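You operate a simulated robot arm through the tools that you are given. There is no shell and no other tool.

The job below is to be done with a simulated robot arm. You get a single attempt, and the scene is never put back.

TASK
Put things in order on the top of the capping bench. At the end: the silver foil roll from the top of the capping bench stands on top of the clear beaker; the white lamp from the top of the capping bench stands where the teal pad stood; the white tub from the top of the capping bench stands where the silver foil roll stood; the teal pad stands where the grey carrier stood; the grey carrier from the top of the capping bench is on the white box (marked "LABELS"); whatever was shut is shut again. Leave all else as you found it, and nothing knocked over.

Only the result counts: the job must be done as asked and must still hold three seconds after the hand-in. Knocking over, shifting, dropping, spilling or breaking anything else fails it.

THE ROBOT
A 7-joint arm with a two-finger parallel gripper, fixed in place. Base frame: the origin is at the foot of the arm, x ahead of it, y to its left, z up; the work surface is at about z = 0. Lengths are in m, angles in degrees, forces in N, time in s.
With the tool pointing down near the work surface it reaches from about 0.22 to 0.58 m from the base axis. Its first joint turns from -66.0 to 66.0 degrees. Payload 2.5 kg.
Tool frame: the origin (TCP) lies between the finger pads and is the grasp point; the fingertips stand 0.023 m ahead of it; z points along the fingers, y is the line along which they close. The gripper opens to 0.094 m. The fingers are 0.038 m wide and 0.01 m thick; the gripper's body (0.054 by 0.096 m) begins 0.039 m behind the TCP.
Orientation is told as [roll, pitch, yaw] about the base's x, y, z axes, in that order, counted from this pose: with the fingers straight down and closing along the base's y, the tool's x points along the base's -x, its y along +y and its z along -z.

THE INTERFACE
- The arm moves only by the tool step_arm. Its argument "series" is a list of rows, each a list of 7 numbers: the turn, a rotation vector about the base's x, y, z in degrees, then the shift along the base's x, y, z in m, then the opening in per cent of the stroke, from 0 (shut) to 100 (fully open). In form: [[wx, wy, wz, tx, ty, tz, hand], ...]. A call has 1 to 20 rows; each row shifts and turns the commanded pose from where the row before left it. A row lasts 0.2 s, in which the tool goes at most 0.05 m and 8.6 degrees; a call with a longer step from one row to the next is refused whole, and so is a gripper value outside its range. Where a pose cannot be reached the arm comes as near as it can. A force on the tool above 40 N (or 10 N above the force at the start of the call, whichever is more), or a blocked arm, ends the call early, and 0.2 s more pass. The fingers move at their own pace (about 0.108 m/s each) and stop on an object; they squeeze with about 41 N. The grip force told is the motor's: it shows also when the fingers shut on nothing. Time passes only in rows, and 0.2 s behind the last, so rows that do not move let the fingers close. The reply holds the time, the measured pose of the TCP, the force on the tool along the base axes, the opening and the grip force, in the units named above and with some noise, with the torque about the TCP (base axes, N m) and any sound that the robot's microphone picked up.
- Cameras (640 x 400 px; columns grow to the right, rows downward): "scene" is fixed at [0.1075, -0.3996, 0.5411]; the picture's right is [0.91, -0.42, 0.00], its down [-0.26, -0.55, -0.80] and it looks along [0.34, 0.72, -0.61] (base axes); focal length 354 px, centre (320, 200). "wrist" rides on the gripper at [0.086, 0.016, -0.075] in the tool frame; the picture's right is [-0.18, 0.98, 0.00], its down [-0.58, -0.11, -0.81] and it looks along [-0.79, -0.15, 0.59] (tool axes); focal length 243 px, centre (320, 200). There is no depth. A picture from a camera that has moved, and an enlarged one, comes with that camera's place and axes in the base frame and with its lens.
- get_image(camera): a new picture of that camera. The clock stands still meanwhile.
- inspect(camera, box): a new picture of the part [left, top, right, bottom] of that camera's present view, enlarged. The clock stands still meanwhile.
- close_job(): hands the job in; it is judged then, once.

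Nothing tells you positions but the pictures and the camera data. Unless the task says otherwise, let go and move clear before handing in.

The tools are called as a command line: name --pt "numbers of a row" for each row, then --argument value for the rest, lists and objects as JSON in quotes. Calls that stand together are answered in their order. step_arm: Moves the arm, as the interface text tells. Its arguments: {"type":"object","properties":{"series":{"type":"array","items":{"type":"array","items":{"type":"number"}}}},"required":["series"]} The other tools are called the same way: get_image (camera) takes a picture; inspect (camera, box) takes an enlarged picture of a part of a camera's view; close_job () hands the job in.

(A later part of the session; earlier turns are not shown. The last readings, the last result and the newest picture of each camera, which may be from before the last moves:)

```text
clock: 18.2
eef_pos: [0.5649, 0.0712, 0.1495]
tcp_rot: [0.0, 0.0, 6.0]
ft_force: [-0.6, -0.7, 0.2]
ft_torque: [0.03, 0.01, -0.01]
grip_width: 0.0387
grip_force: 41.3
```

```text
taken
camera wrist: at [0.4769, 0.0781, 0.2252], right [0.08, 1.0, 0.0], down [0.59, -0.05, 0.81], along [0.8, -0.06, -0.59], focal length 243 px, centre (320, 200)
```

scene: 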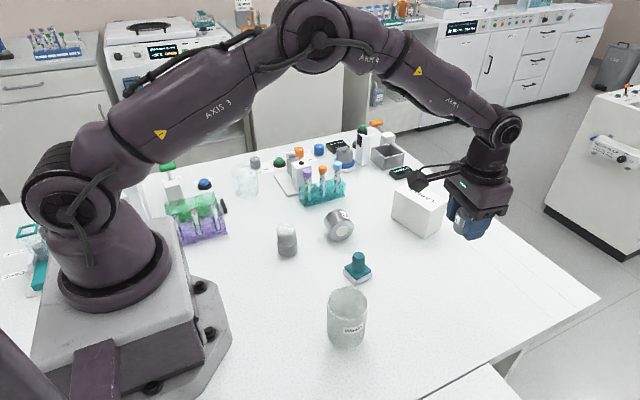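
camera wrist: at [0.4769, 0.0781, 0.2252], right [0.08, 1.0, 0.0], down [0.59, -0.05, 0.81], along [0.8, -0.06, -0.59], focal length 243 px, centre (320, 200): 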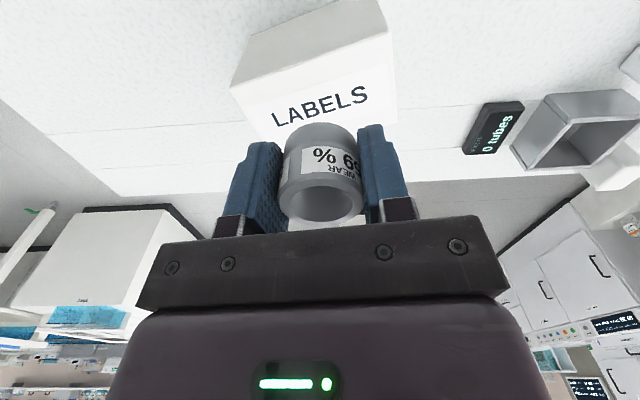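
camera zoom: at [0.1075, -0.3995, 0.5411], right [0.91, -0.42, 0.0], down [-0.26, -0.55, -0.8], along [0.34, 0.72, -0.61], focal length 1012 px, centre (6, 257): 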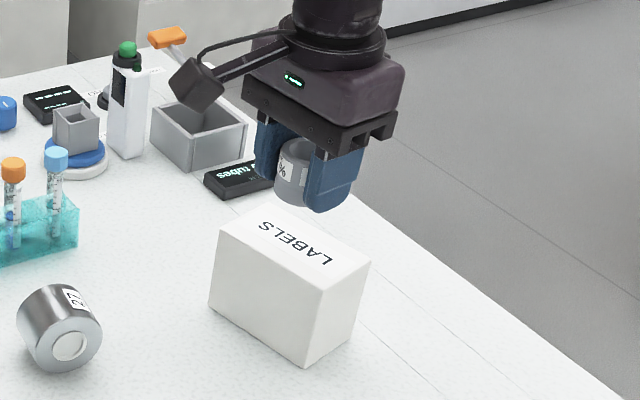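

The carrier hangs above the box top, about 25 mm inside its near edge. I lower it until contact.

step_arm --pt "0 0 0 0 0 -0.025 0" --pt "0 0 0 0 0 -0.012 0" --pt "0 0 0 0 0 -0.002 0" --pt "0 0 0 0 0 0 0"

inspect --camera "scene" --box '[370, 150, 470, 240]'

```text
clock: 19.2
eef_pos: [0.565, 0.0707, 0.1117]
tcp_rot: [0.1, 0.0, 6.0]
ft_force: [0.0, 0.0, 0.3]
ft_torque: [0.0, -0.01, 0.0]
grip_width: 0.0389
grip_force: 41.3
```

```text
4.44 times, centred on (420, 195) of scene
camera zoom: at [0.1075, -0.3996, 0.5411], right [0.91, -0.42, 0.0], down [-0.26, -0.55, -0.8], along [0.34, 0.72, -0.61], focal length 1575 px, centre (-124, 222)
```

zoom: 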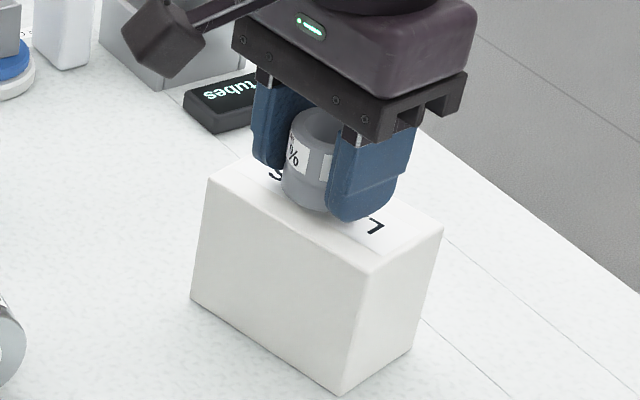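

step_arm --pt "0 0 0 0 0 -0.002 0" --pt "0 0 0 0 0 -0.002 0" --pt "0 0 0 0 0 0 0"

step_arm --pt "0 0 0 0 0 -0.0015 0" --pt "0 0 0 0 0 0 0"

step_arm --pt "0 0 0 0 0 -0.0015 0" --pt "0 0 0 0 0 0 0"

```text
clock: 20.0
eef_pos: [0.5638, 0.07, 0.1069]
tcp_rot: [0.0, 0.1, 6.0]
ft_force: [0.3, 0.3, -0.2]
ft_torque: [0.03, 0.0, -0.02]
grip_width: 0.0384
grip_force: 41.6
```

```text
clock: 20.6
eef_pos: [0.5643, 0.0701, 0.1049]
tcp_rot: [0.0, 0.0, 6.0]
ft_force: [-0.4, -0.3, 0.1]
ft_torque: [-0.03, 0.02, 0.03]
grip_width: 0.0386
grip_force: 41.0
```

```text
clock: 21.2
eef_pos: [0.5639, 0.0699, 0.1057]
tcp_rot: [0.0, -0.1, 5.9]
ft_force: [-0.1, -0.3, 2.2]
ft_torque: [0.03, -0.01, 0.04]
grip_width: 0.0386
grip_force: 40.9
```

Contact is felt (2 N). I open the fingers and rise straight up.

step_arm --pt "0 0 0 0 0 0 60" --pt "0 0 0 0 0 0 60" --pt "0 0 0 0 0 0.003 80" --pt "0 0 0 0 0 0.02 100" --pt "0 0 0 0 0 0.04 100" --pt "0 0 0 0 0 0.04 100"

inspect --camera "scene" --box '[370, 150, 470, 240]'

get_image --camera "wrist"

```text
clock: 22.6
eef_pos: [0.5671, 0.071, 0.2081]
tcp_rot: [0.0, 0.0, 6.0]
ft_force: [0.0, 0.3, 0.3]
ft_torque: [-0.02, -0.03, 0.01]
grip_width: 0.094
grip_force: 0.1
```

```text
4.44 times, centred on (420, 195) of scene
camera zoom: at [0.1075, -0.3996, 0.5411], right [0.91, -0.42, 0.0], down [-0.26, -0.55, -0.8], along [0.34, 0.72, -0.61], focal length 1575 px, centre (-124, 222)
```

zoom: 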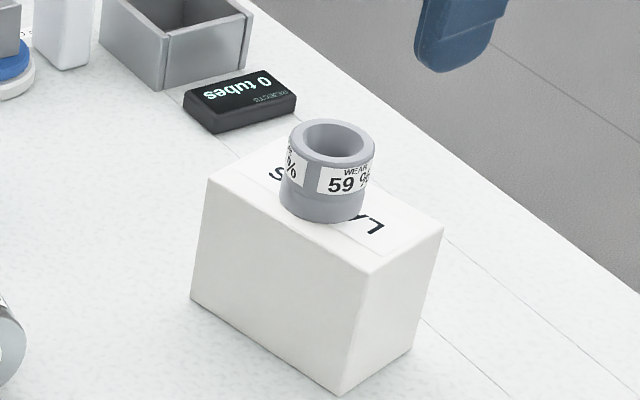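

```text
taken
camera wrist: at [0.4786, 0.0772, 0.2836], right [0.08, 1.0, 0.0], down [0.59, -0.05, 0.81], along [0.8, -0.06, -0.59], focal length 243 px, centre (320, 200)
```

wrist: 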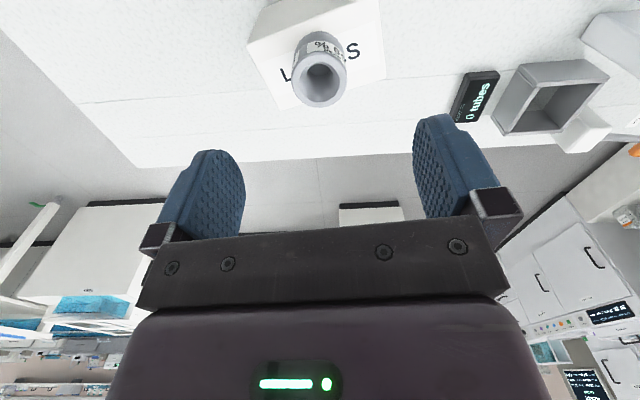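

The carrier stands well on the box. Next the teal pad: I move back over it at about (0.367, -0.016) to measure it.

step_arm --pt "0 0 -1 -0.0395 -0.0135 0.003 100" --pt "0 0 -1 -0.0395 -0.0135 0.003 100" --pt "0 0 -1 -0.0395 -0.0135 0.003 100" --pt "0 0 -1 -0.0395 -0.0135 0.003 100" --pt "0 0 -1 -0.0395 -0.0135 0.003 100" --pt "0 0 -1 -0.0395 -0.0135 0.003 100"

get_image --camera "wrist"

inspect --camera "wrist" --box '[230, 20, 390, 120]'

```text
clock: 24.0
eef_pos: [0.3281, -0.0117, 0.225]
tcp_rot: [0.0, 0.1, -0.1]
ft_force: [-1.0, 0.3, -1.1]
ft_torque: [0.02, 0.01, 0.01]
grip_width: 0.094
grip_force: 0.1
```

```text
taken
camera wrist: at [0.242, 0.0048, 0.3], right [0.18, 0.98, 0.0], down [0.58, -0.11, 0.81], along [0.79, -0.15, -0.59], focal length 243 px, centre (320, 200)
```

wrist: 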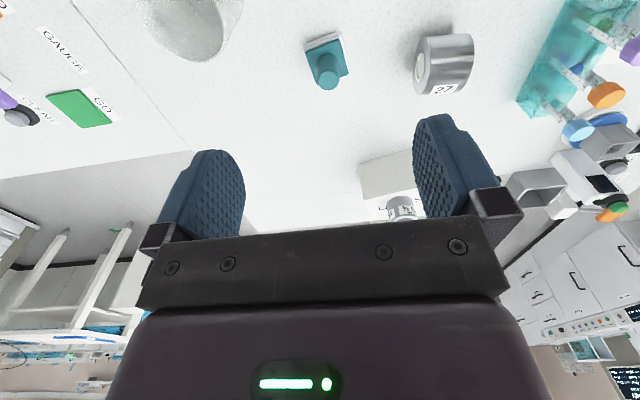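

```text
4.00 times, centred on (310, 70) of wrist
camera zoom: at [0.242, 0.0048, 0.3], right [0.18, 0.98, 0.0], down [0.58, -0.11, 0.81], along [0.79, -0.15, -0.59], focal length 970 px, centre (360, 720)
```

zoom: 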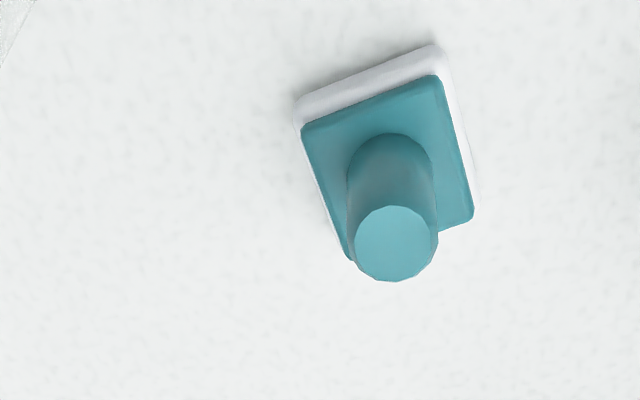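

The pad's handle is at about (0.366, -0.010), top near z = 0.063. I move over it and descend part-way, then check.

step_arm --pt "0 0 0 0.0127 0.0003 -0.04 100" --pt "0 0 0 0.0127 0.0002 -0.04 100" --pt "0 0 0 0.0127 0.0002 -0.035 100" --pt "0 0 0 0 0 0 100"

get_image --camera "wrist"

```text
clock: 25.0
eef_pos: [0.3659, -0.0088, 0.1124]
tcp_rot: [-0.1, -0.2, 0.0]
ft_force: [0.2, -0.3, -0.1]
ft_torque: [0.03, 0.01, 0.01]
grip_width: 0.0941
grip_force: 0.0
```

```text
taken
camera wrist: at [0.2792, 0.0066, 0.187], right [0.18, 0.98, 0.0], down [0.58, -0.11, 0.81], along [0.79, -0.15, -0.59], focal length 243 px, centre (320, 200)
```

wrist: 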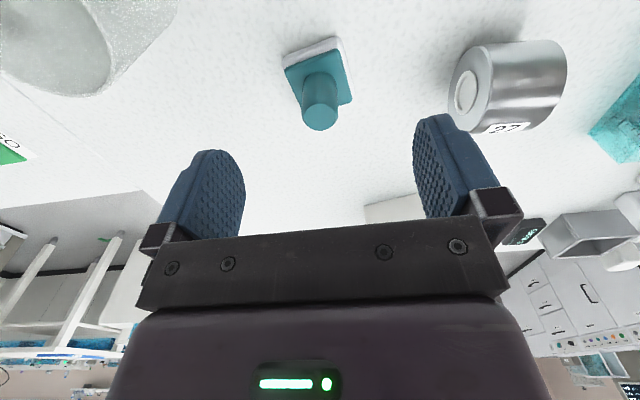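

The handle is centred between the fingers. I descend to z≈0.05 and close on the handle.

step_arm --pt "0 0 0 -0.001 0 -0.03 100" --pt "0 0 0 0 0 -0.025 100" --pt "0 0 0 0 0 -0.007 100" --pt "0 0 0 0 0 0 100"

step_arm --pt "0 0 0 0 0 0 0" --pt "0 0 0 0 0 0 0" --pt "0 0 0 0 0 0 0"

inspect --camera "scene" --box '[310, 210, 420, 300]'

```text
clock: 26.0
eef_pos: [0.3646, -0.009, 0.0494]
tcp_rot: [0.0, -0.1, 0.0]
ft_force: [-0.3, 0.1, 1.4]
ft_torque: [0.0, 0.03, -0.01]
grip_width: 0.0937
grip_force: 0.0
```

```text
clock: 26.8
eef_pos: [0.3646, -0.009, 0.0498]
tcp_rot: [0.0, -0.1, 0.0]
ft_force: [0.1, 0.3, 0.3]
ft_torque: [0.01, -0.03, 0.03]
grip_width: 0.0226
grip_force: 41.0
```

```text
4.44 times, centred on (365, 255) of scene
camera zoom: at [0.1075, -0.3996, 0.5411], right [0.91, -0.42, 0.0], down [-0.26, -0.55, -0.8], along [0.34, 0.72, -0.61], focal length 1575 px, centre (120, -44)
```

zoom: 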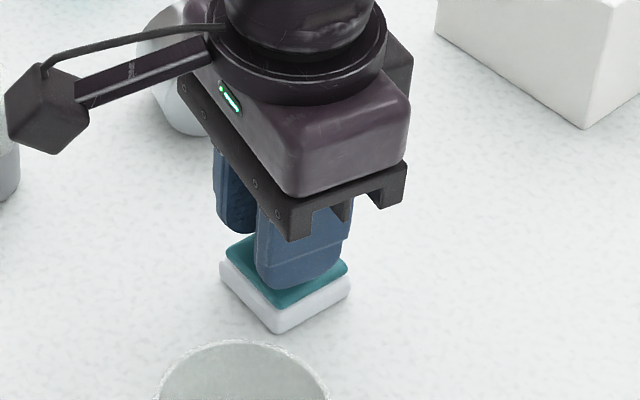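

Handle gripped (22.6 mm). I lift and check that the whole pad comes along.

step_arm --pt "0 0 0 0 0 0.015 0" --pt "0 0 0 0 0 0.035 0" --pt "0 0 0 0 0 0.04 0"

get_image --camera "scene"

get_image --camera "wrist"

```text
clock: 27.6
eef_pos: [0.3645, -0.0103, 0.1382]
tcp_rot: [0.0, -0.1, 0.0]
ft_force: [0.5, 0.4, 0.0]
ft_torque: [0.02, 0.01, 0.01]
grip_width: 0.0226
grip_force: 40.7
```

```text
taken
```

scene: 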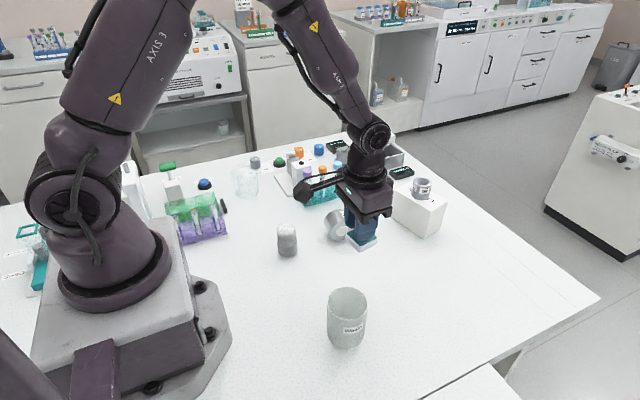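

```text
taken
camera wrist: at [0.2792, 0.0054, 0.2139], right [0.18, 0.98, 0.0], down [0.58, -0.11, 0.81], along [0.79, -0.15, -0.59], focal length 243 px, centre (320, 200)
```

wrist: 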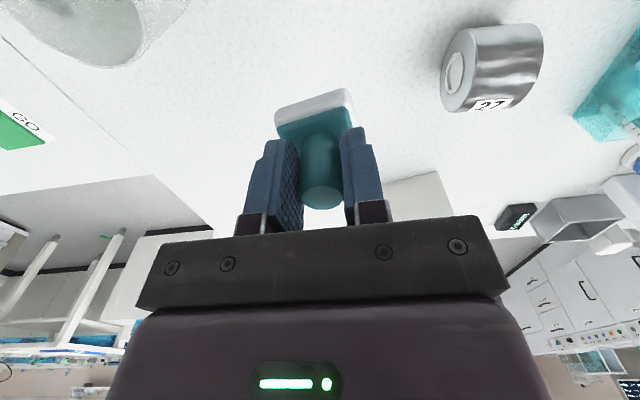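

The whole pad is lifted. I carry it to the carrier's old spot at (0.528, -0.090) and lower it.

step_arm --pt "0 0 0 0.0405 -0.0199 0 0" --pt "0 0 0 0.0405 -0.0199 0 0" --pt "0 0 0 0.0405 -0.0199 0 0" --pt "0 0 0 0.0405 -0.0198 0 0" --pt "0 0 0 0 0 -0.03 0" --pt "0 0 0 0 0 -0.03 0" --pt "0 0 0 0 0 -0.02 0" --pt "0 0 0 0 0 0 0"

inspect --camera "scene" --box '[400, 210, 500, 300]'

```text
clock: 29.4
eef_pos: [0.5266, -0.0902, 0.0584]
tcp_rot: [0.1, -0.1, 0.0]
ft_force: [0.2, 0.3, -0.3]
ft_torque: [-0.01, 0.02, -0.01]
grip_width: 0.0227
grip_force: 41.7
```

```text
4.44 times, centred on (450, 255) of scene
camera zoom: at [0.1075, -0.3996, 0.5411], right [0.91, -0.42, 0.0], down [-0.26, -0.55, -0.8], along [0.34, 0.72, -0.61], focal length 1575 px, centre (-258, -44)
```

zoom: 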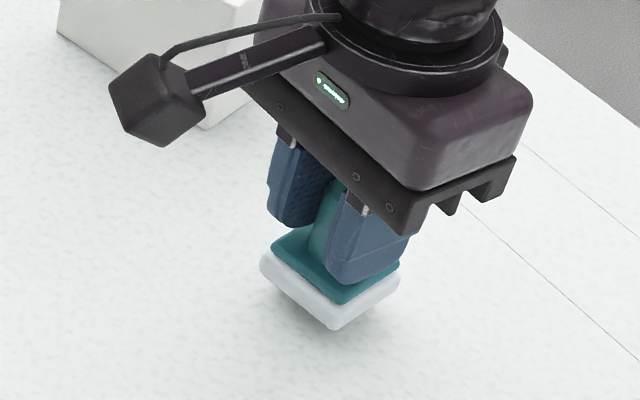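

The pad hangs about 3–4 mm from the carrier's old centre; I correct that and lower to contact.

step_arm --pt "0 0 0 -0.003 0.002 -0.003 0" --pt "0 0 0 0 0 -0.002 0" --pt "0 0 0 0 0 0 0"

step_arm --pt "0 0 0 0 0 -0.0015 0" --pt "0 0 0 0 0 0 0"

step_arm --pt "0 0 0 0 0 -0.0015 0" --pt "0 0 0 0 0 0 0"

```text
clock: 30.2
eef_pos: [0.5241, -0.0876, 0.054]
tcp_rot: [0.0, -0.1, 0.0]
ft_force: [0.3, 0.4, -0.5]
ft_torque: [0.01, -0.03, 0.02]
grip_width: 0.0227
grip_force: 41.2
```

```text
clock: 30.8
eef_pos: [0.5232, -0.088, 0.0516]
tcp_rot: [-0.1, 0.0, 0.0]
ft_force: [-0.6, 0.5, -0.3]
ft_torque: [0.01, 0.03, -0.02]
grip_width: 0.0225
grip_force: 40.8
```

```text
clock: 31.4
eef_pos: [0.5242, -0.0882, 0.0515]
tcp_rot: [-0.1, 0.0, -0.1]
ft_force: [0.0, 0.2, -0.6]
ft_torque: [0.0, 0.0, 0.0]
grip_width: 0.0225
grip_force: 41.4
```

step_arm --pt "0 0 0 0 0 -0.0015 0" --pt "0 0 0 0 0 0 0"

inspect --camera "scene" --box '[400, 210, 500, 300]'

```text
clock: 32.0
eef_pos: [0.523, -0.089, 0.0497]
tcp_rot: [0.1, -0.2, 0.0]
ft_force: [-1.4, 0.3, 3.4]
ft_torque: [0.0, 0.02, 0.0]
grip_width: 0.0228
grip_force: 41.4
```

```text
4.44 times, centred on (450, 255) of scene
camera zoom: at [0.1074, -0.3996, 0.5411], right [0.91, -0.42, 0.0], down [-0.26, -0.55, -0.8], along [0.34, 0.72, -0.61], focal length 1575 px, centre (-258, -44)
```

zoom: 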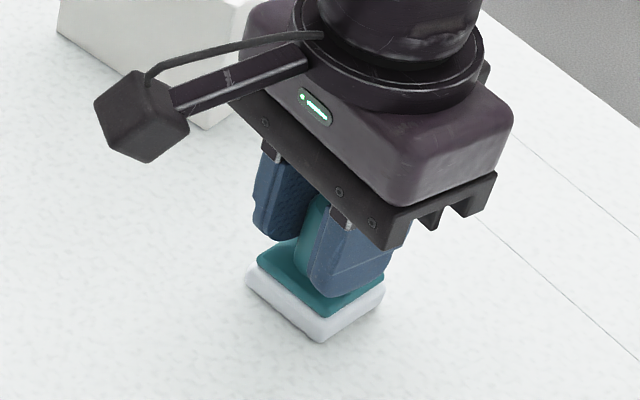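

The pad is down on the carrier's old spot (base centre matches the old pixel location). I release and rise.

step_arm --pt "0 0 0 0 0 0 50" --pt "0 0 0 0 0 0 60" --pt "0 0 0 0 0 0.005 80" --pt "0 0 0 0 0 0.03 100" --pt "0 0 0 0 0 0.045 100" --pt "0 0 0 0 0 0.045 100"

inspect --camera "scene" --box '[400, 210, 500, 300]'

inspect --camera "scene" --box '[250, 210, 330, 260]'

```text
clock: 33.4
eef_pos: [0.5249, -0.086, 0.1765]
tcp_rot: [0.0, 0.0, 0.0]
ft_force: [-0.8, -0.9, 0.8]
ft_torque: [-0.04, 0.01, -0.01]
grip_width: 0.0938
grip_force: 0.0
```

```text
4.44 times, centred on (450, 255) of scene
camera zoom: at [0.1075, -0.3996, 0.5411], right [0.91, -0.42, 0.0], down [-0.26, -0.55, -0.8], along [0.34, 0.72, -0.61], focal length 1575 px, centre (-258, -44)
```

zoom: 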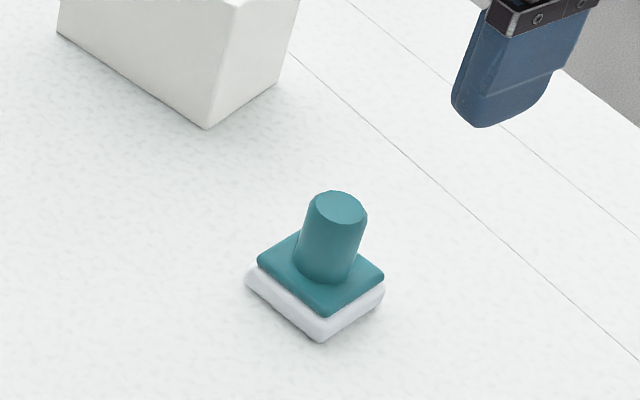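

```text
8.00 times, centred on (290, 235) of scene
camera zoom: at [0.1075, -0.3996, 0.5411], right [0.91, -0.42, 0.0], down [-0.26, -0.55, -0.8], along [0.34, 0.72, -0.61], focal length 2834 px, centre (560, -80)
```

zoom: 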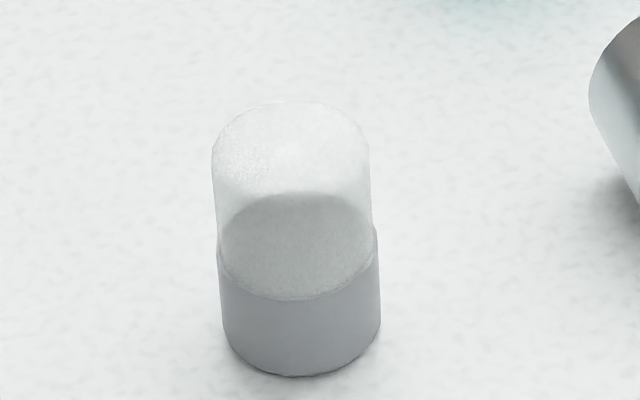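

The pad stands where the carrier was. Next is the lamp at about (0.274, 0.122); I move back to view it from the wrist.

step_arm --pt "0 0 2.5 -0.0369 0.022 0.0118 100" --pt "0 0 2.5 -0.0369 0.022 0.0118 100" --pt "0 0 2.5 -0.0369 0.022 0.0118 100" --pt "0 0 2.5 -0.0369 0.022 0.0118 100" --pt "0 0 2.5 -0.0369 0.022 0.0118 100" --pt "0 0 2.5 -0.0369 0.022 0.0118 100" --pt "0 0 2.5 -0.0369 0.022 0.0118 100" --pt "0 0 2.5 -0.0369 0.022 0.0118 100"

get_image --camera "wrist"

```text
clock: 35.2
eef_pos: [0.2259, 0.0886, 0.2695]
tcp_rot: [0.0, 0.0, 20.0]
ft_force: [-0.1, 0.2, -0.1]
ft_torque: [-0.01, -0.02, 0.01]
grip_width: 0.0939
grip_force: 0.0
```

```text
taken
camera wrist: at [0.1398, 0.0732, 0.3446], right [-0.16, 0.99, 0.0], down [0.58, 0.1, 0.81], along [0.8, 0.13, -0.59], focal length 243 px, centre (320, 200)
```

wrist: 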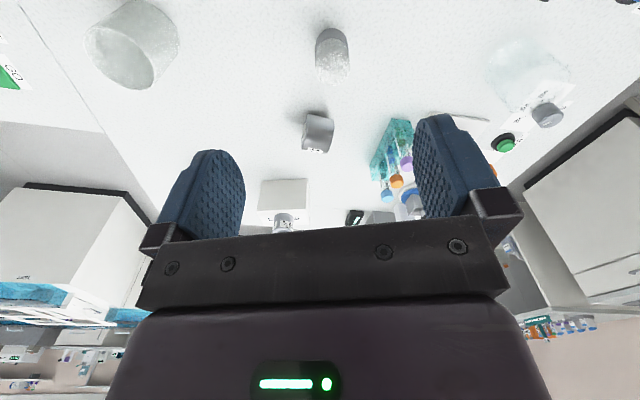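

inspect --camera "wrist" --box '[300, 15, 364, 95]'

inspect --camera "wrist" --box '[470, 30, 590, 130]'

inspect --camera "wrist" --box '[285, 95, 349, 165]'

```text
5.00 times, centred on (332, 55) of wrist
camera zoom: at [0.1398, 0.0732, 0.3446], right [-0.16, 0.99, 0.0], down [0.58, 0.1, 0.81], along [0.8, 0.13, -0.59], focal length 1213 px, centre (260, 925)
```

zoom: 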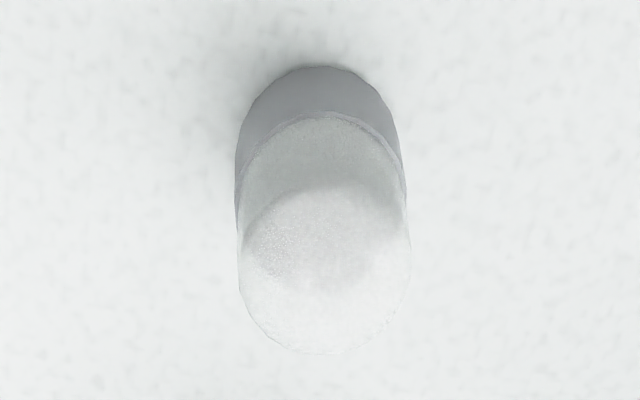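

```text
4.00 times, centred on (530, 80) of wrist
camera zoom: at [0.1398, 0.0732, 0.3446], right [-0.16, 0.99, 0.0], down [0.58, 0.1, 0.81], along [0.8, 0.13, -0.59], focal length 970 px, centre (-520, 680)
```

zoom: 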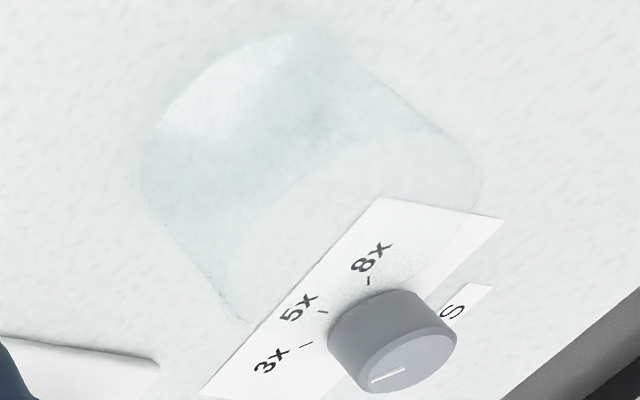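

```text
5.71 times, centred on (317, 130) of wrist
camera zoom: at [0.1398, 0.0732, 0.3446], right [-0.16, 0.99, 0.0], down [0.58, 0.1, 0.81], along [0.8, 0.13, -0.59], focal length 1386 px, centre (337, 600)
```

zoom: 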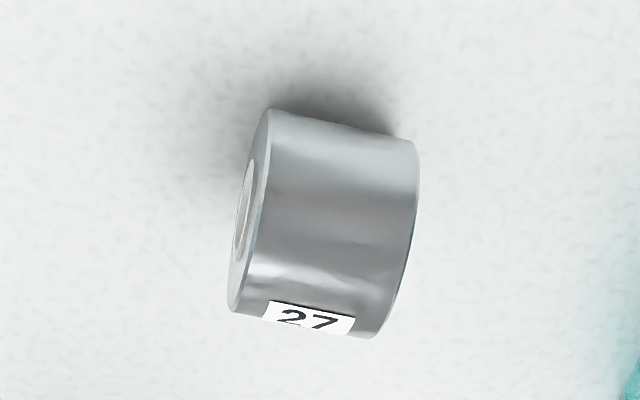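

The lamp is at about (0.269, 0.111), 42 mm wide and ~62 mm tall. I move above it and check the alignment before descending.

step_arm --pt "0 0 0 0.0108 0.0056 -0.04 100" --pt "0 0 0 0.0108 0.0056 -0.04 100" --pt "0 0 0 0.0108 0.0056 -0.035 100" --pt "0 0 0 0.0108 0.0056 -0.025 100" --pt "0 0 0 0 0 0 100"

get_image --camera "wrist"

inspect --camera "scene" --box '[230, 160, 340, 270]'

```text
clock: 36.4
eef_pos: [0.2726, 0.1116, 0.1277]
tcp_rot: [-0.1, -0.1, 20.0]
ft_force: [-1.5, 0.0, -0.3]
ft_torque: [0.02, 0.02, -0.05]
grip_width: 0.0939
grip_force: 0.0
```

```text
taken
camera wrist: at [0.1844, 0.0966, 0.203], right [-0.16, 0.99, 0.0], down [0.58, 0.1, 0.81], along [0.8, 0.13, -0.59], focal length 243 px, centre (320, 200)
```

wrist: 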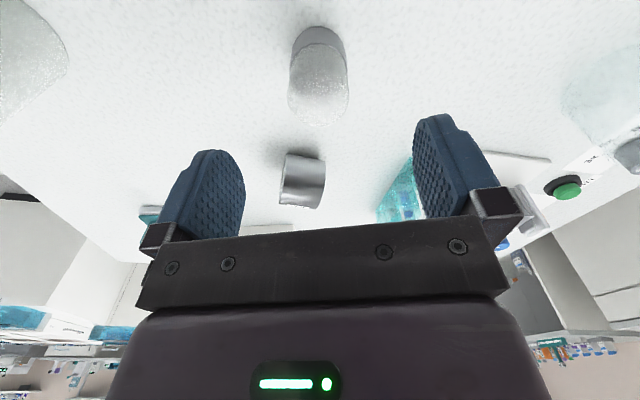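

```text
3.64 times, centred on (285, 215) of scene
camera zoom: at [0.1075, -0.3996, 0.5411], right [0.91, -0.42, 0.0], down [-0.26, -0.55, -0.8], along [0.34, 0.72, -0.61], focal length 1288 px, centre (447, 146)
```

zoom: 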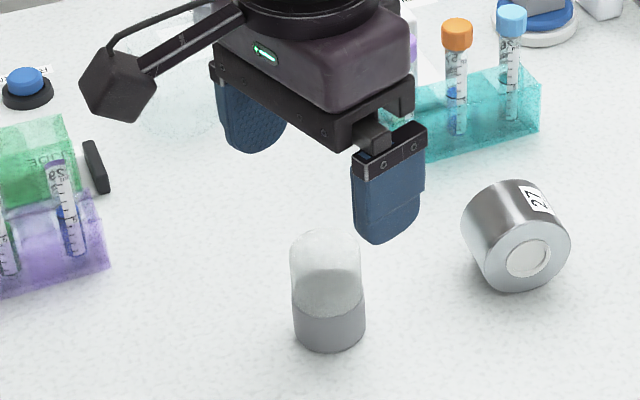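

Aligned within a few mm; I correct slightly, descend to z≈0.032 and grip the grey base.

step_arm --pt "0 0 0 -0.003 -0.002 -0.04 100" --pt "0 0 0 0 0 -0.03 100" --pt "0 0 0 0 0 -0.02 100" --pt "0 0 0 0 0 -0.006 100" --pt "0 0 0 0 0 0 100"

inspect --camera "scene" --box '[230, 160, 340, 270]'

```text
clock: 37.6
eef_pos: [0.2685, 0.1077, 0.0309]
tcp_rot: [0.0, -0.1, 20.0]
ft_force: [-0.2, -0.2, 0.1]
ft_torque: [-0.03, -0.01, 0.01]
grip_width: 0.0939
grip_force: 0.0
```

```text
3.64 times, centred on (285, 215) of scene
camera zoom: at [0.1075, -0.3996, 0.5411], right [0.91, -0.42, 0.0], down [-0.26, -0.55, -0.8], along [0.34, 0.72, -0.61], focal length 1288 px, centre (447, 146)
```

zoom: 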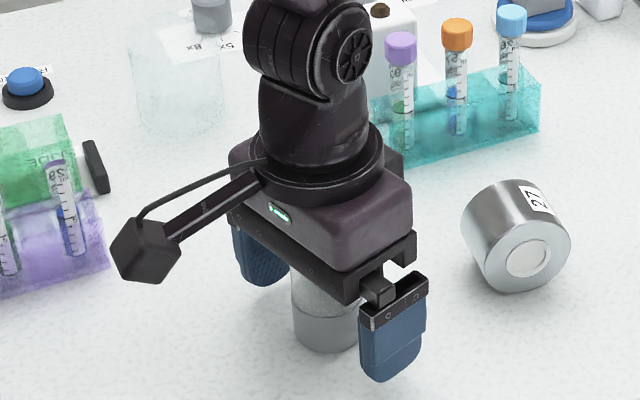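

step_arm --pt "0 0 0 0 0 0 0" --pt "0 0 0 0 0 0 0" --pt "0 0 0 0 0 0 0"

inspect --camera "scene" --box '[230, 160, 340, 270]'

```text
clock: 38.4
eef_pos: [0.2691, 0.108, 0.0312]
tcp_rot: [0.0, 0.1, 20.0]
ft_force: [0.4, 0.0, 0.1]
ft_torque: [-0.02, -0.01, -0.02]
grip_width: 0.0404
grip_force: 41.2
```

```text
3.64 times, centred on (285, 215) of scene
camera zoom: at [0.1075, -0.3996, 0.5411], right [0.91, -0.42, 0.0], down [-0.26, -0.55, -0.8], along [0.34, 0.72, -0.61], focal length 1288 px, centre (447, 146)
```

zoom: 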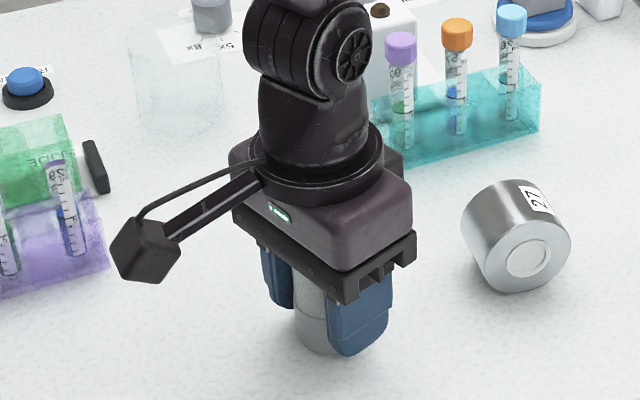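

Gripped. I lift the lamp and carry it to the pad's old spot (0.367, -0.010).

step_arm --pt "0 0 0 0 0 0.015 0" --pt "0 0 0 0 0 0.04 0" --pt "0 0 0 0 0 0.04 0" --pt "0 0 -5 0.0245 -0.0295 0 0" --pt "0 0 -5 0.0245 -0.0295 0 0" --pt "0 0 -5 0.0245 -0.0295 0 0" --pt "0 0 -5 0.0245 -0.029 0 0" --pt "0 0 0 0 0 -0.04 0" --pt "0 0 0 0 0 -0.03 0" --pt "0 0 0 0 0 -0.015 0" --pt "0 0 0 0 0 0 0"

inspect --camera "scene" --box '[310, 210, 420, 300]'

```text
clock: 40.8
eef_pos: [0.3658, -0.0086, 0.042]
tcp_rot: [0.0, -0.2, 0.0]
ft_force: [0.2, -0.1, -0.4]
ft_torque: [0.0, 0.02, 0.01]
grip_width: 0.0406
grip_force: 41.3
```

```text
4.44 times, centred on (365, 255) of scene
camera zoom: at [0.1075, -0.3996, 0.5411], right [0.91, -0.42, 0.0], down [-0.26, -0.55, -0.8], along [0.34, 0.72, -0.61], focal length 1575 px, centre (120, -44)
```

zoom: 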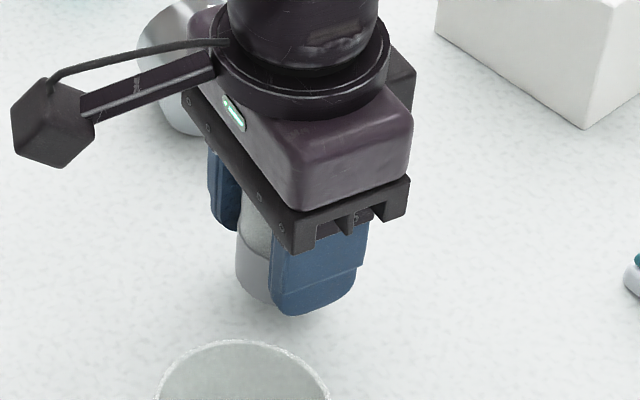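

step_arm --pt "0 0 0 0.001 -0.001 -0.005 0" --pt "0 0 0 0 0 -0.003 0" --pt "0 0 0 0 0 0 0"

step_arm --pt "0 0 0 0 0 -0.0015 0" --pt "0 0 0 0 0 0 0"

step_arm --pt "0 0 0 0 0 -0.0015 0" --pt "0 0 0 0 0 0 0"

```text
clock: 41.6
eef_pos: [0.3657, -0.0107, 0.0346]
tcp_rot: [0.1, 0.0, 0.1]
ft_force: [-0.4, -1.0, -0.9]
ft_torque: [-0.01, -0.01, 0.02]
grip_width: 0.0406
grip_force: 40.3
```

```text
clock: 42.2
eef_pos: [0.3662, -0.0107, 0.0329]
tcp_rot: [0.0, 0.1, -0.1]
ft_force: [-0.3, 0.9, -0.6]
ft_torque: [0.0, -0.01, 0.01]
grip_width: 0.0402
grip_force: 41.0
```

```text
clock: 42.8
eef_pos: [0.3668, -0.0097, 0.032]
tcp_rot: [0.1, -0.1, 0.0]
ft_force: [-1.2, -0.9, 7.1]
ft_torque: [-0.1, 0.04, -0.03]
grip_width: 0.0403
grip_force: 41.2
```

Contact (about 7 N up). I release and rise.

step_arm --pt "0 0 0 0 0 0 65" --pt "0 0 0 0 0 0 75" --pt "0 0 0 0 0 0.005 100" --pt "0 0 0 0 0 0.03 100" --pt "0 0 0 0 0 0.045 100" --pt "0 0 0 0 0 0.045 100" --pt "0 0 0 0 0 0.045 100"

inspect --camera "scene" --box '[320, 240, 400, 290]'

get_image --camera "scene"

get_image --camera "wrist"

```text
clock: 44.4
eef_pos: [0.366, -0.0097, 0.1996]
tcp_rot: [0.0, 0.0, 0.0]
ft_force: [0.7, -0.5, 0.0]
ft_torque: [0.01, -0.01, -0.01]
grip_width: 0.0939
grip_force: 0.1
```

```text
8.00 times, centred on (360, 265) of scene
camera zoom: at [0.1075, -0.3996, 0.5411], right [0.91, -0.42, 0.0], down [-0.26, -0.55, -0.8], along [0.34, 0.72, -0.61], focal length 2834 px, centre (0, -320)
```

zoom: 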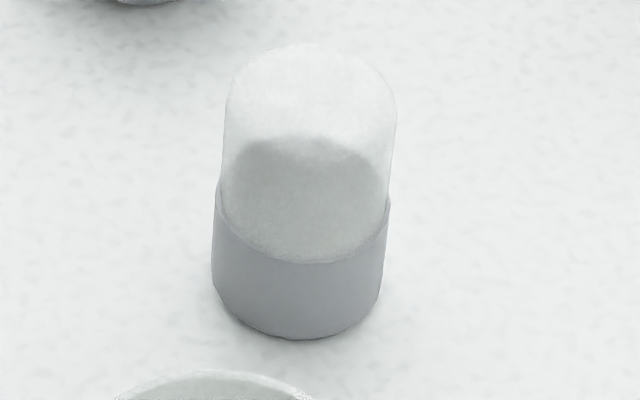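

```text
taken
```

scene: 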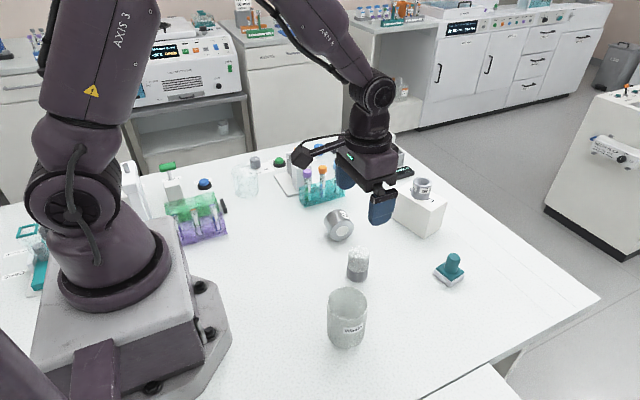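

```text
taken
camera wrist: at [0.2794, 0.0063, 0.2751], right [0.18, 0.98, 0.0], down [0.58, -0.11, 0.81], along [0.79, -0.15, -0.59], focal length 243 px, centre (320, 200)
```

wrist: 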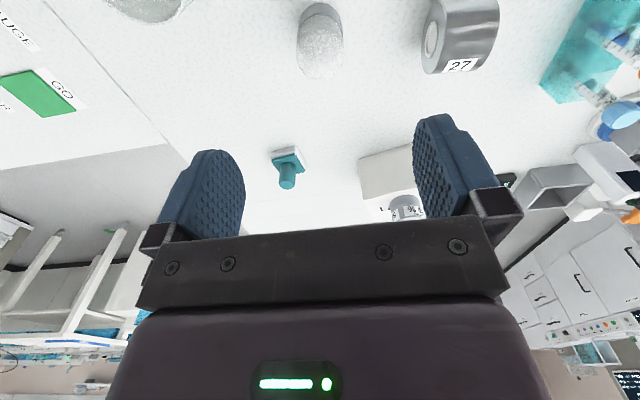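

The lamp stands where the pad was. Now the foil roll: it lies with its axis almost along y from (0.389, 0.090) to (0.3915, 0.1325), 54 mm thick; I'll grip it by its two end faces. I move above it first.

step_arm --pt "0 0 -1.1 0.006 0.0402 -0.02 100" --pt "0 0 -1.1 0.006 0.0402 -0.02 100" --pt "0 0 -1.2 0.006 0.0402 -0.02 100" --pt "0 0 0 0.004 0 -0.01 100" --pt "0 0 0 0 0 0 100"

get_image --camera "wrist"

inspect --camera "wrist" --box '[250, 20, 390, 150]'

inspect --camera "scene" --box '[300, 150, 400, 250]'

```text
clock: 45.6
eef_pos: [0.388, 0.1109, 0.1316]
tcp_rot: [0.1, -0.1, -3.4]
ft_force: [0.2, -0.7, 0.4]
ft_torque: [-0.01, 0.01, -0.01]
grip_width: 0.0939
grip_force: 0.1
```

```text
taken
camera wrist: at [0.3026, 0.1314, 0.2068], right [0.24, 0.97, 0.0], down [0.57, -0.14, 0.81], along [0.78, -0.2, -0.59], focal length 243 px, centre (320, 200)
```

wrist: 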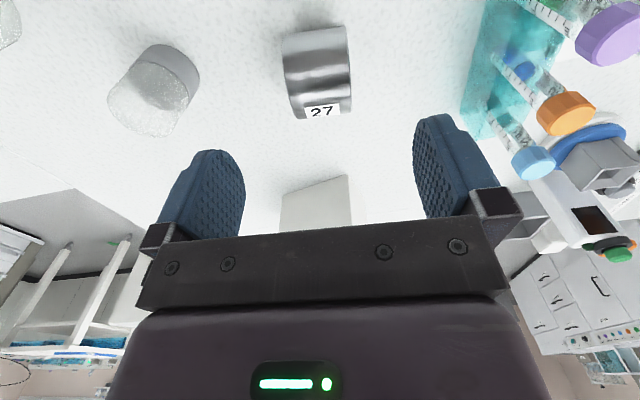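

```text
3.08 times, centred on (320, 85) of wrist
camera zoom: at [0.3026, 0.1314, 0.2068], right [0.24, 0.97, 0.0], down [0.57, -0.14, 0.81], along [0.78, -0.2, -0.59], focal length 746 px, centre (320, 554)
```

zoom: 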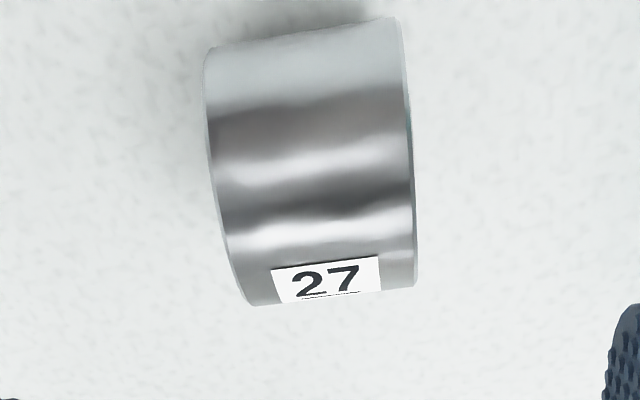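

```text
4.00 times, centred on (350, 200) of scene
camera zoom: at [0.1075, -0.3996, 0.5411], right [0.91, -0.42, 0.0], down [-0.26, -0.55, -0.8], along [0.34, 0.72, -0.61], focal length 1417 px, centre (200, 200)
```

zoom: 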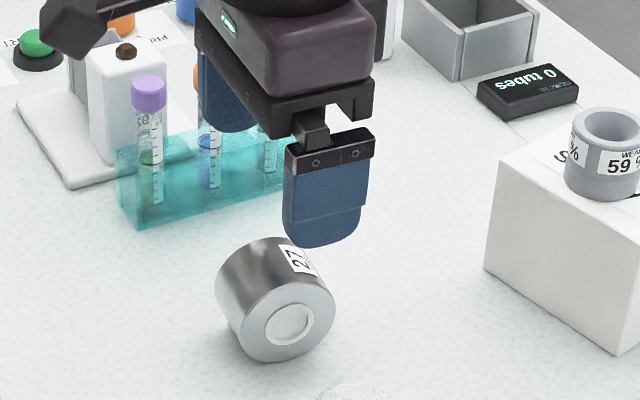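

Aligned with the roll's axis. I descend and close on its end faces.

step_arm --pt "0 0 0 0.0015 0 -0.04 100" --pt "0 0 0 0 0 -0.035 100" --pt "0 0 0 0 0 -0.02 100" --pt "0 0 0 0 0 -0.006 100" --pt "0 0 0 0 0 0 100"

inspect --camera "scene" --box '[300, 150, 400, 250]'

get_image --camera "wrist"

```text
clock: 46.8
eef_pos: [0.3921, 0.1105, 0.0297]
tcp_rot: [0.0, -0.1, -3.4]
ft_force: [-0.2, -0.3, 1.3]
ft_torque: [0.01, 0.0, 0.0]
grip_width: 0.0942
grip_force: 0.0
```

```text
4.00 times, centred on (350, 200) of scene
camera zoom: at [0.1075, -0.3996, 0.5411], right [0.91, -0.42, 0.0], down [-0.26, -0.55, -0.8], along [0.34, 0.72, -0.61], focal length 1417 px, centre (200, 200)
```

zoom: 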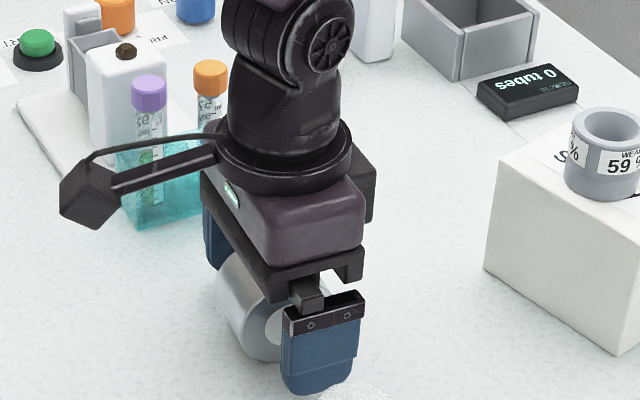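

```text
taken
camera wrist: at [0.306, 0.1322, 0.1057], right [0.24, 0.97, 0.0], down [0.57, -0.14, 0.81], along [0.78, -0.2, -0.59], focal length 243 px, centre (320, 200)
```

wrist: 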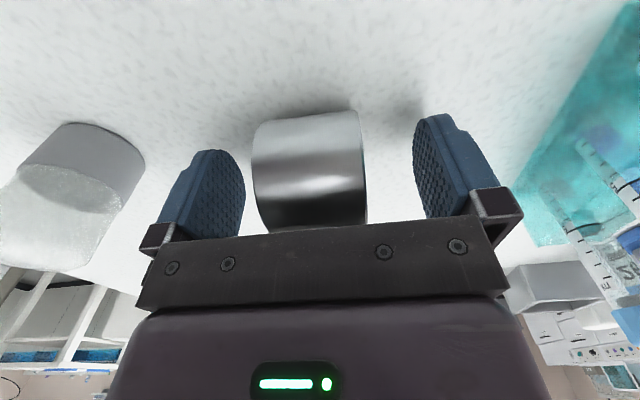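

step_arm --pt "0 0 0 0 0 0 0" --pt "0 0 0 0 0 0 0" --pt "0 0 0 0 0 0 0"

get_image --camera "wrist"

```text
clock: 47.6
eef_pos: [0.3921, 0.1107, 0.0307]
tcp_rot: [0.0, -0.1, -3.4]
ft_force: [0.4, -0.4, 0.5]
ft_torque: [-0.03, 0.04, 0.0]
grip_width: 0.0434
grip_force: 40.9
```

```text
taken
camera wrist: at [0.3059, 0.1322, 0.1059], right [0.24, 0.97, 0.0], down [0.57, -0.14, 0.81], along [0.78, -0.2, -0.59], focal length 243 px, centre (320, 200)
```

wrist: 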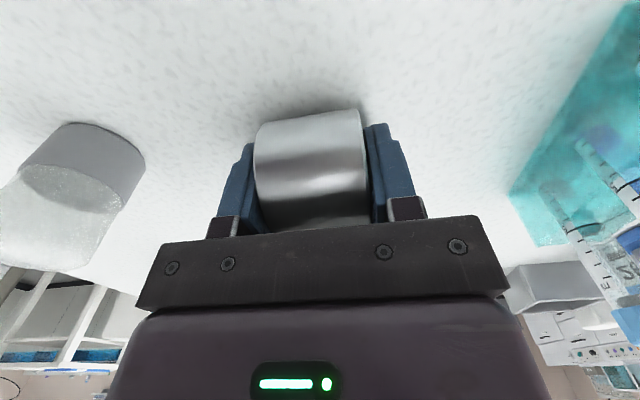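

The roll is held (43.4 mm long). I lift it to z≈0.21 and carry it to above the clear beaker at about (0.249, 0.351).

step_arm --pt "0 0 0 0 0 0.015 0" --pt "0 0 0 0 0 0.04 0" --pt "0 0 0 0 0 0.045 0" --pt "0 0 0 0 0 0.045 0" --pt "0 0 0 0 0 0.035 0" --pt "0 0 5.5 -0.0237 0.04 0 0" --pt "0 0 5.5 -0.0237 0.04 0 0" --pt "0 0 5.5 -0.0237 0.04 0 0" --pt "0 0 5.5 -0.0237 0.04 0 0" --pt "0 0 5.5 -0.0237 0.04 0 0" --pt "0 0 5.9 -0.0237 0.04 0 0" --pt "0 0 0 0 0 0 0"

get_image --camera "wrist"

get_image --camera "scene"

```text
clock: 50.2
eef_pos: [0.2488, 0.3524, 0.2118]
tcp_rot: [0.0, 0.0, 30.0]
ft_force: [-0.3, -0.5, -0.3]
ft_torque: [-0.02, -0.01, 0.05]
grip_width: 0.0436
grip_force: 40.5
```

```text
taken
camera wrist: at [0.1657, 0.3224, 0.2872], right [-0.33, 0.94, 0.0], down [0.56, 0.2, 0.81], along [0.76, 0.27, -0.59], focal length 243 px, centre (320, 200)
```

wrist: 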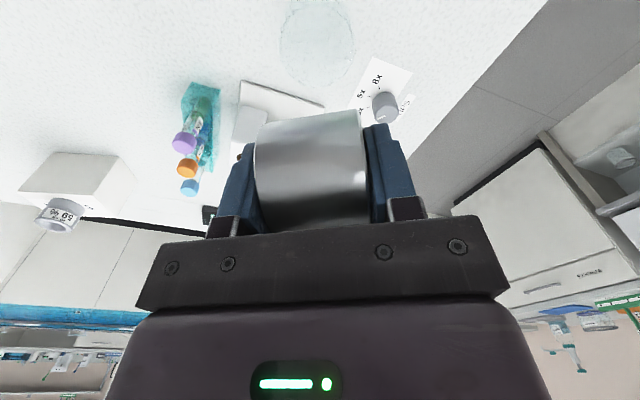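

```text
taken
```

scene: 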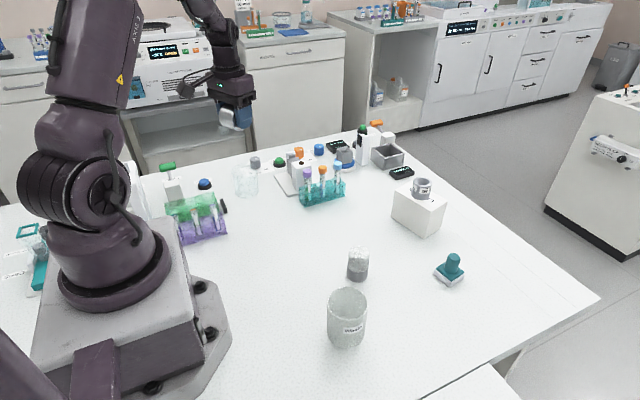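

inspect --camera "wrist" --box '[260, 0, 376, 100]'

inspect --camera "scene" --box '[216, 80, 280, 210]'

```text
4.00 times, centred on (318, 50) of wrist
camera zoom: at [0.1657, 0.3224, 0.2872], right [-0.33, 0.94, 0.0], down [0.56, 0.2, 0.81], along [0.76, 0.27, -0.59], focal length 970 px, centre (328, 800)
```

zoom: 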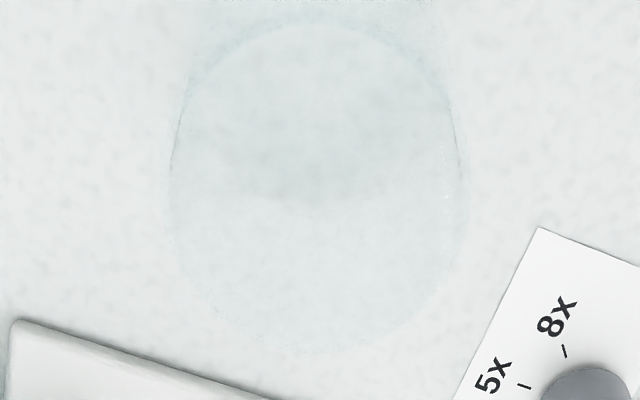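

```text
3.08 times, centred on (248, 145) of scene
camera zoom: at [0.1075, -0.3995, 0.5411], right [0.91, -0.42, 0.0], down [-0.26, -0.55, -0.8], along [0.34, 0.72, -0.61], focal length 1090 px, centre (542, 369)
```

zoom: 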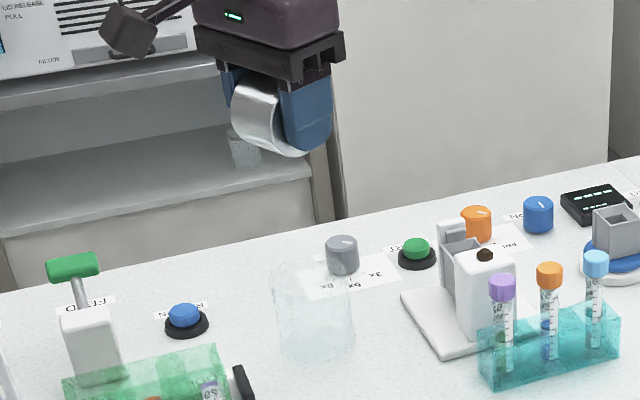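

The top outline of the clear beaker is now visible, centred about (0.248, 0.350) with radius 31 mm. I lower the roll to just above it and look from the side.

step_arm --pt "0 0 0 0 -0.0015 -0.04 0" --pt "0 0 0 0 0 -0.035 0" --pt "0 0 0 0 0 -0.02 0" --pt "0 0 0 0 0 -0.006 0" --pt "0 0 0 0 0 0 0"

inspect --camera "scene" --box '[206, 130, 290, 210]'

get_image --camera "wrist"

```text
clock: 51.4
eef_pos: [0.2491, 0.3497, 0.1089]
tcp_rot: [-0.1, 0.0, 30.0]
ft_force: [-0.3, -0.5, -1.5]
ft_torque: [-0.02, 0.02, 0.03]
grip_width: 0.0436
grip_force: 40.9
```

```text
5.00 times, centred on (248, 170) of scene
camera zoom: at [0.1075, -0.3996, 0.5411], right [0.91, -0.42, 0.0], down [-0.26, -0.55, -0.8], along [0.34, 0.72, -0.61], focal length 1772 px, centre (680, 350)
```

zoom: 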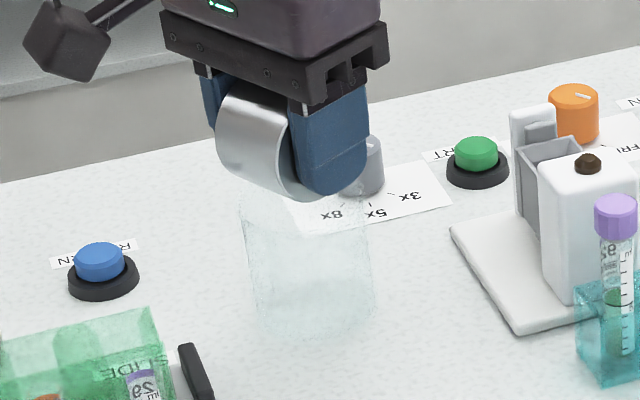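

```text
taken
camera wrist: at [0.1664, 0.3195, 0.185], right [-0.33, 0.94, 0.0], down [0.56, 0.2, 0.81], along [0.76, 0.27, -0.59], focal length 243 px, centre (320, 200)
```

wrist: 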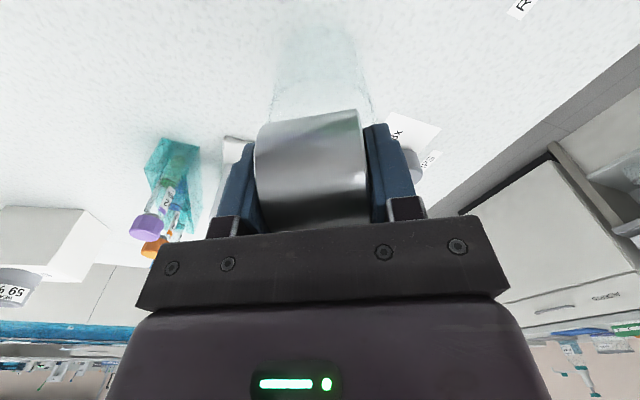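

The roll hangs centred over the beaker. I lower in small steps until contact to learn the height of its top.

step_arm --pt "0 0 0 -0.0005 0 -0.003 0" --pt "0 0 0 0 0 -0.002 0" --pt "0 0 0 0 0 0 0"

step_arm --pt "0 0 0 0 0 -0.002 0" --pt "0 0 0 0 0 0 0"

step_arm --pt "0 0 0 0 0 -0.0015 0" --pt "0 0 0 0 0 0 0"

```text
clock: 52.2
eef_pos: [0.2479, 0.3491, 0.1051]
tcp_rot: [-0.1, 0.0, 30.0]
ft_force: [-0.2, 0.9, -0.7]
ft_torque: [-0.01, 0.0, 0.0]
grip_width: 0.0435
grip_force: 41.0
```

```text
clock: 52.8
eef_pos: [0.2493, 0.35, 0.1031]
tcp_rot: [0.0, 0.0, 30.1]
ft_force: [-0.4, -0.5, -1.1]
ft_torque: [-0.01, 0.0, 0.02]
grip_width: 0.0435
grip_force: 40.9
```

```text
clock: 53.4
eef_pos: [0.2489, 0.3492, 0.1004]
tcp_rot: [0.0, 0.0, 30.0]
ft_force: [0.1, -0.5, -1.5]
ft_torque: [0.01, 0.0, -0.01]
grip_width: 0.0435
grip_force: 41.0
```

step_arm --pt "0 0 0 0 0 -0.0015 0" --pt "0 0 0 0 0 0 0"

step_arm --pt "0 0 0 0 0 -0.0015 0" --pt "0 0 0 0 0 0 0"

inspect --camera "scene" --box '[206, 130, 290, 210]'

```text
clock: 54.0
eef_pos: [0.2483, 0.3495, 0.1004]
tcp_rot: [0.0, -0.1, 30.1]
ft_force: [-2.5, -2.9, 9.9]
ft_torque: [-0.15, 0.05, -0.03]
grip_width: 0.0434
grip_force: 41.1
```

```text
clock: 54.6
eef_pos: [0.2487, 0.3504, 0.0996]
tcp_rot: [0.0, -0.2, 30.0]
ft_force: [-4.2, -6.4, 34.4]
ft_torque: [-0.33, 0.12, -0.02]
grip_width: 0.0436
grip_force: 41.0
```

```text
5.00 times, centred on (248, 170) of scene
camera zoom: at [0.1074, -0.3997, 0.541], right [0.91, -0.42, 0.0], down [-0.26, -0.55, -0.8], along [0.34, 0.72, -0.61], focal length 1772 px, centre (680, 350)
```

zoom: 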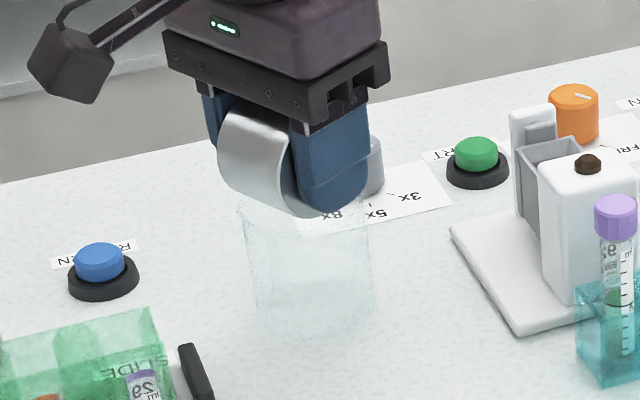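

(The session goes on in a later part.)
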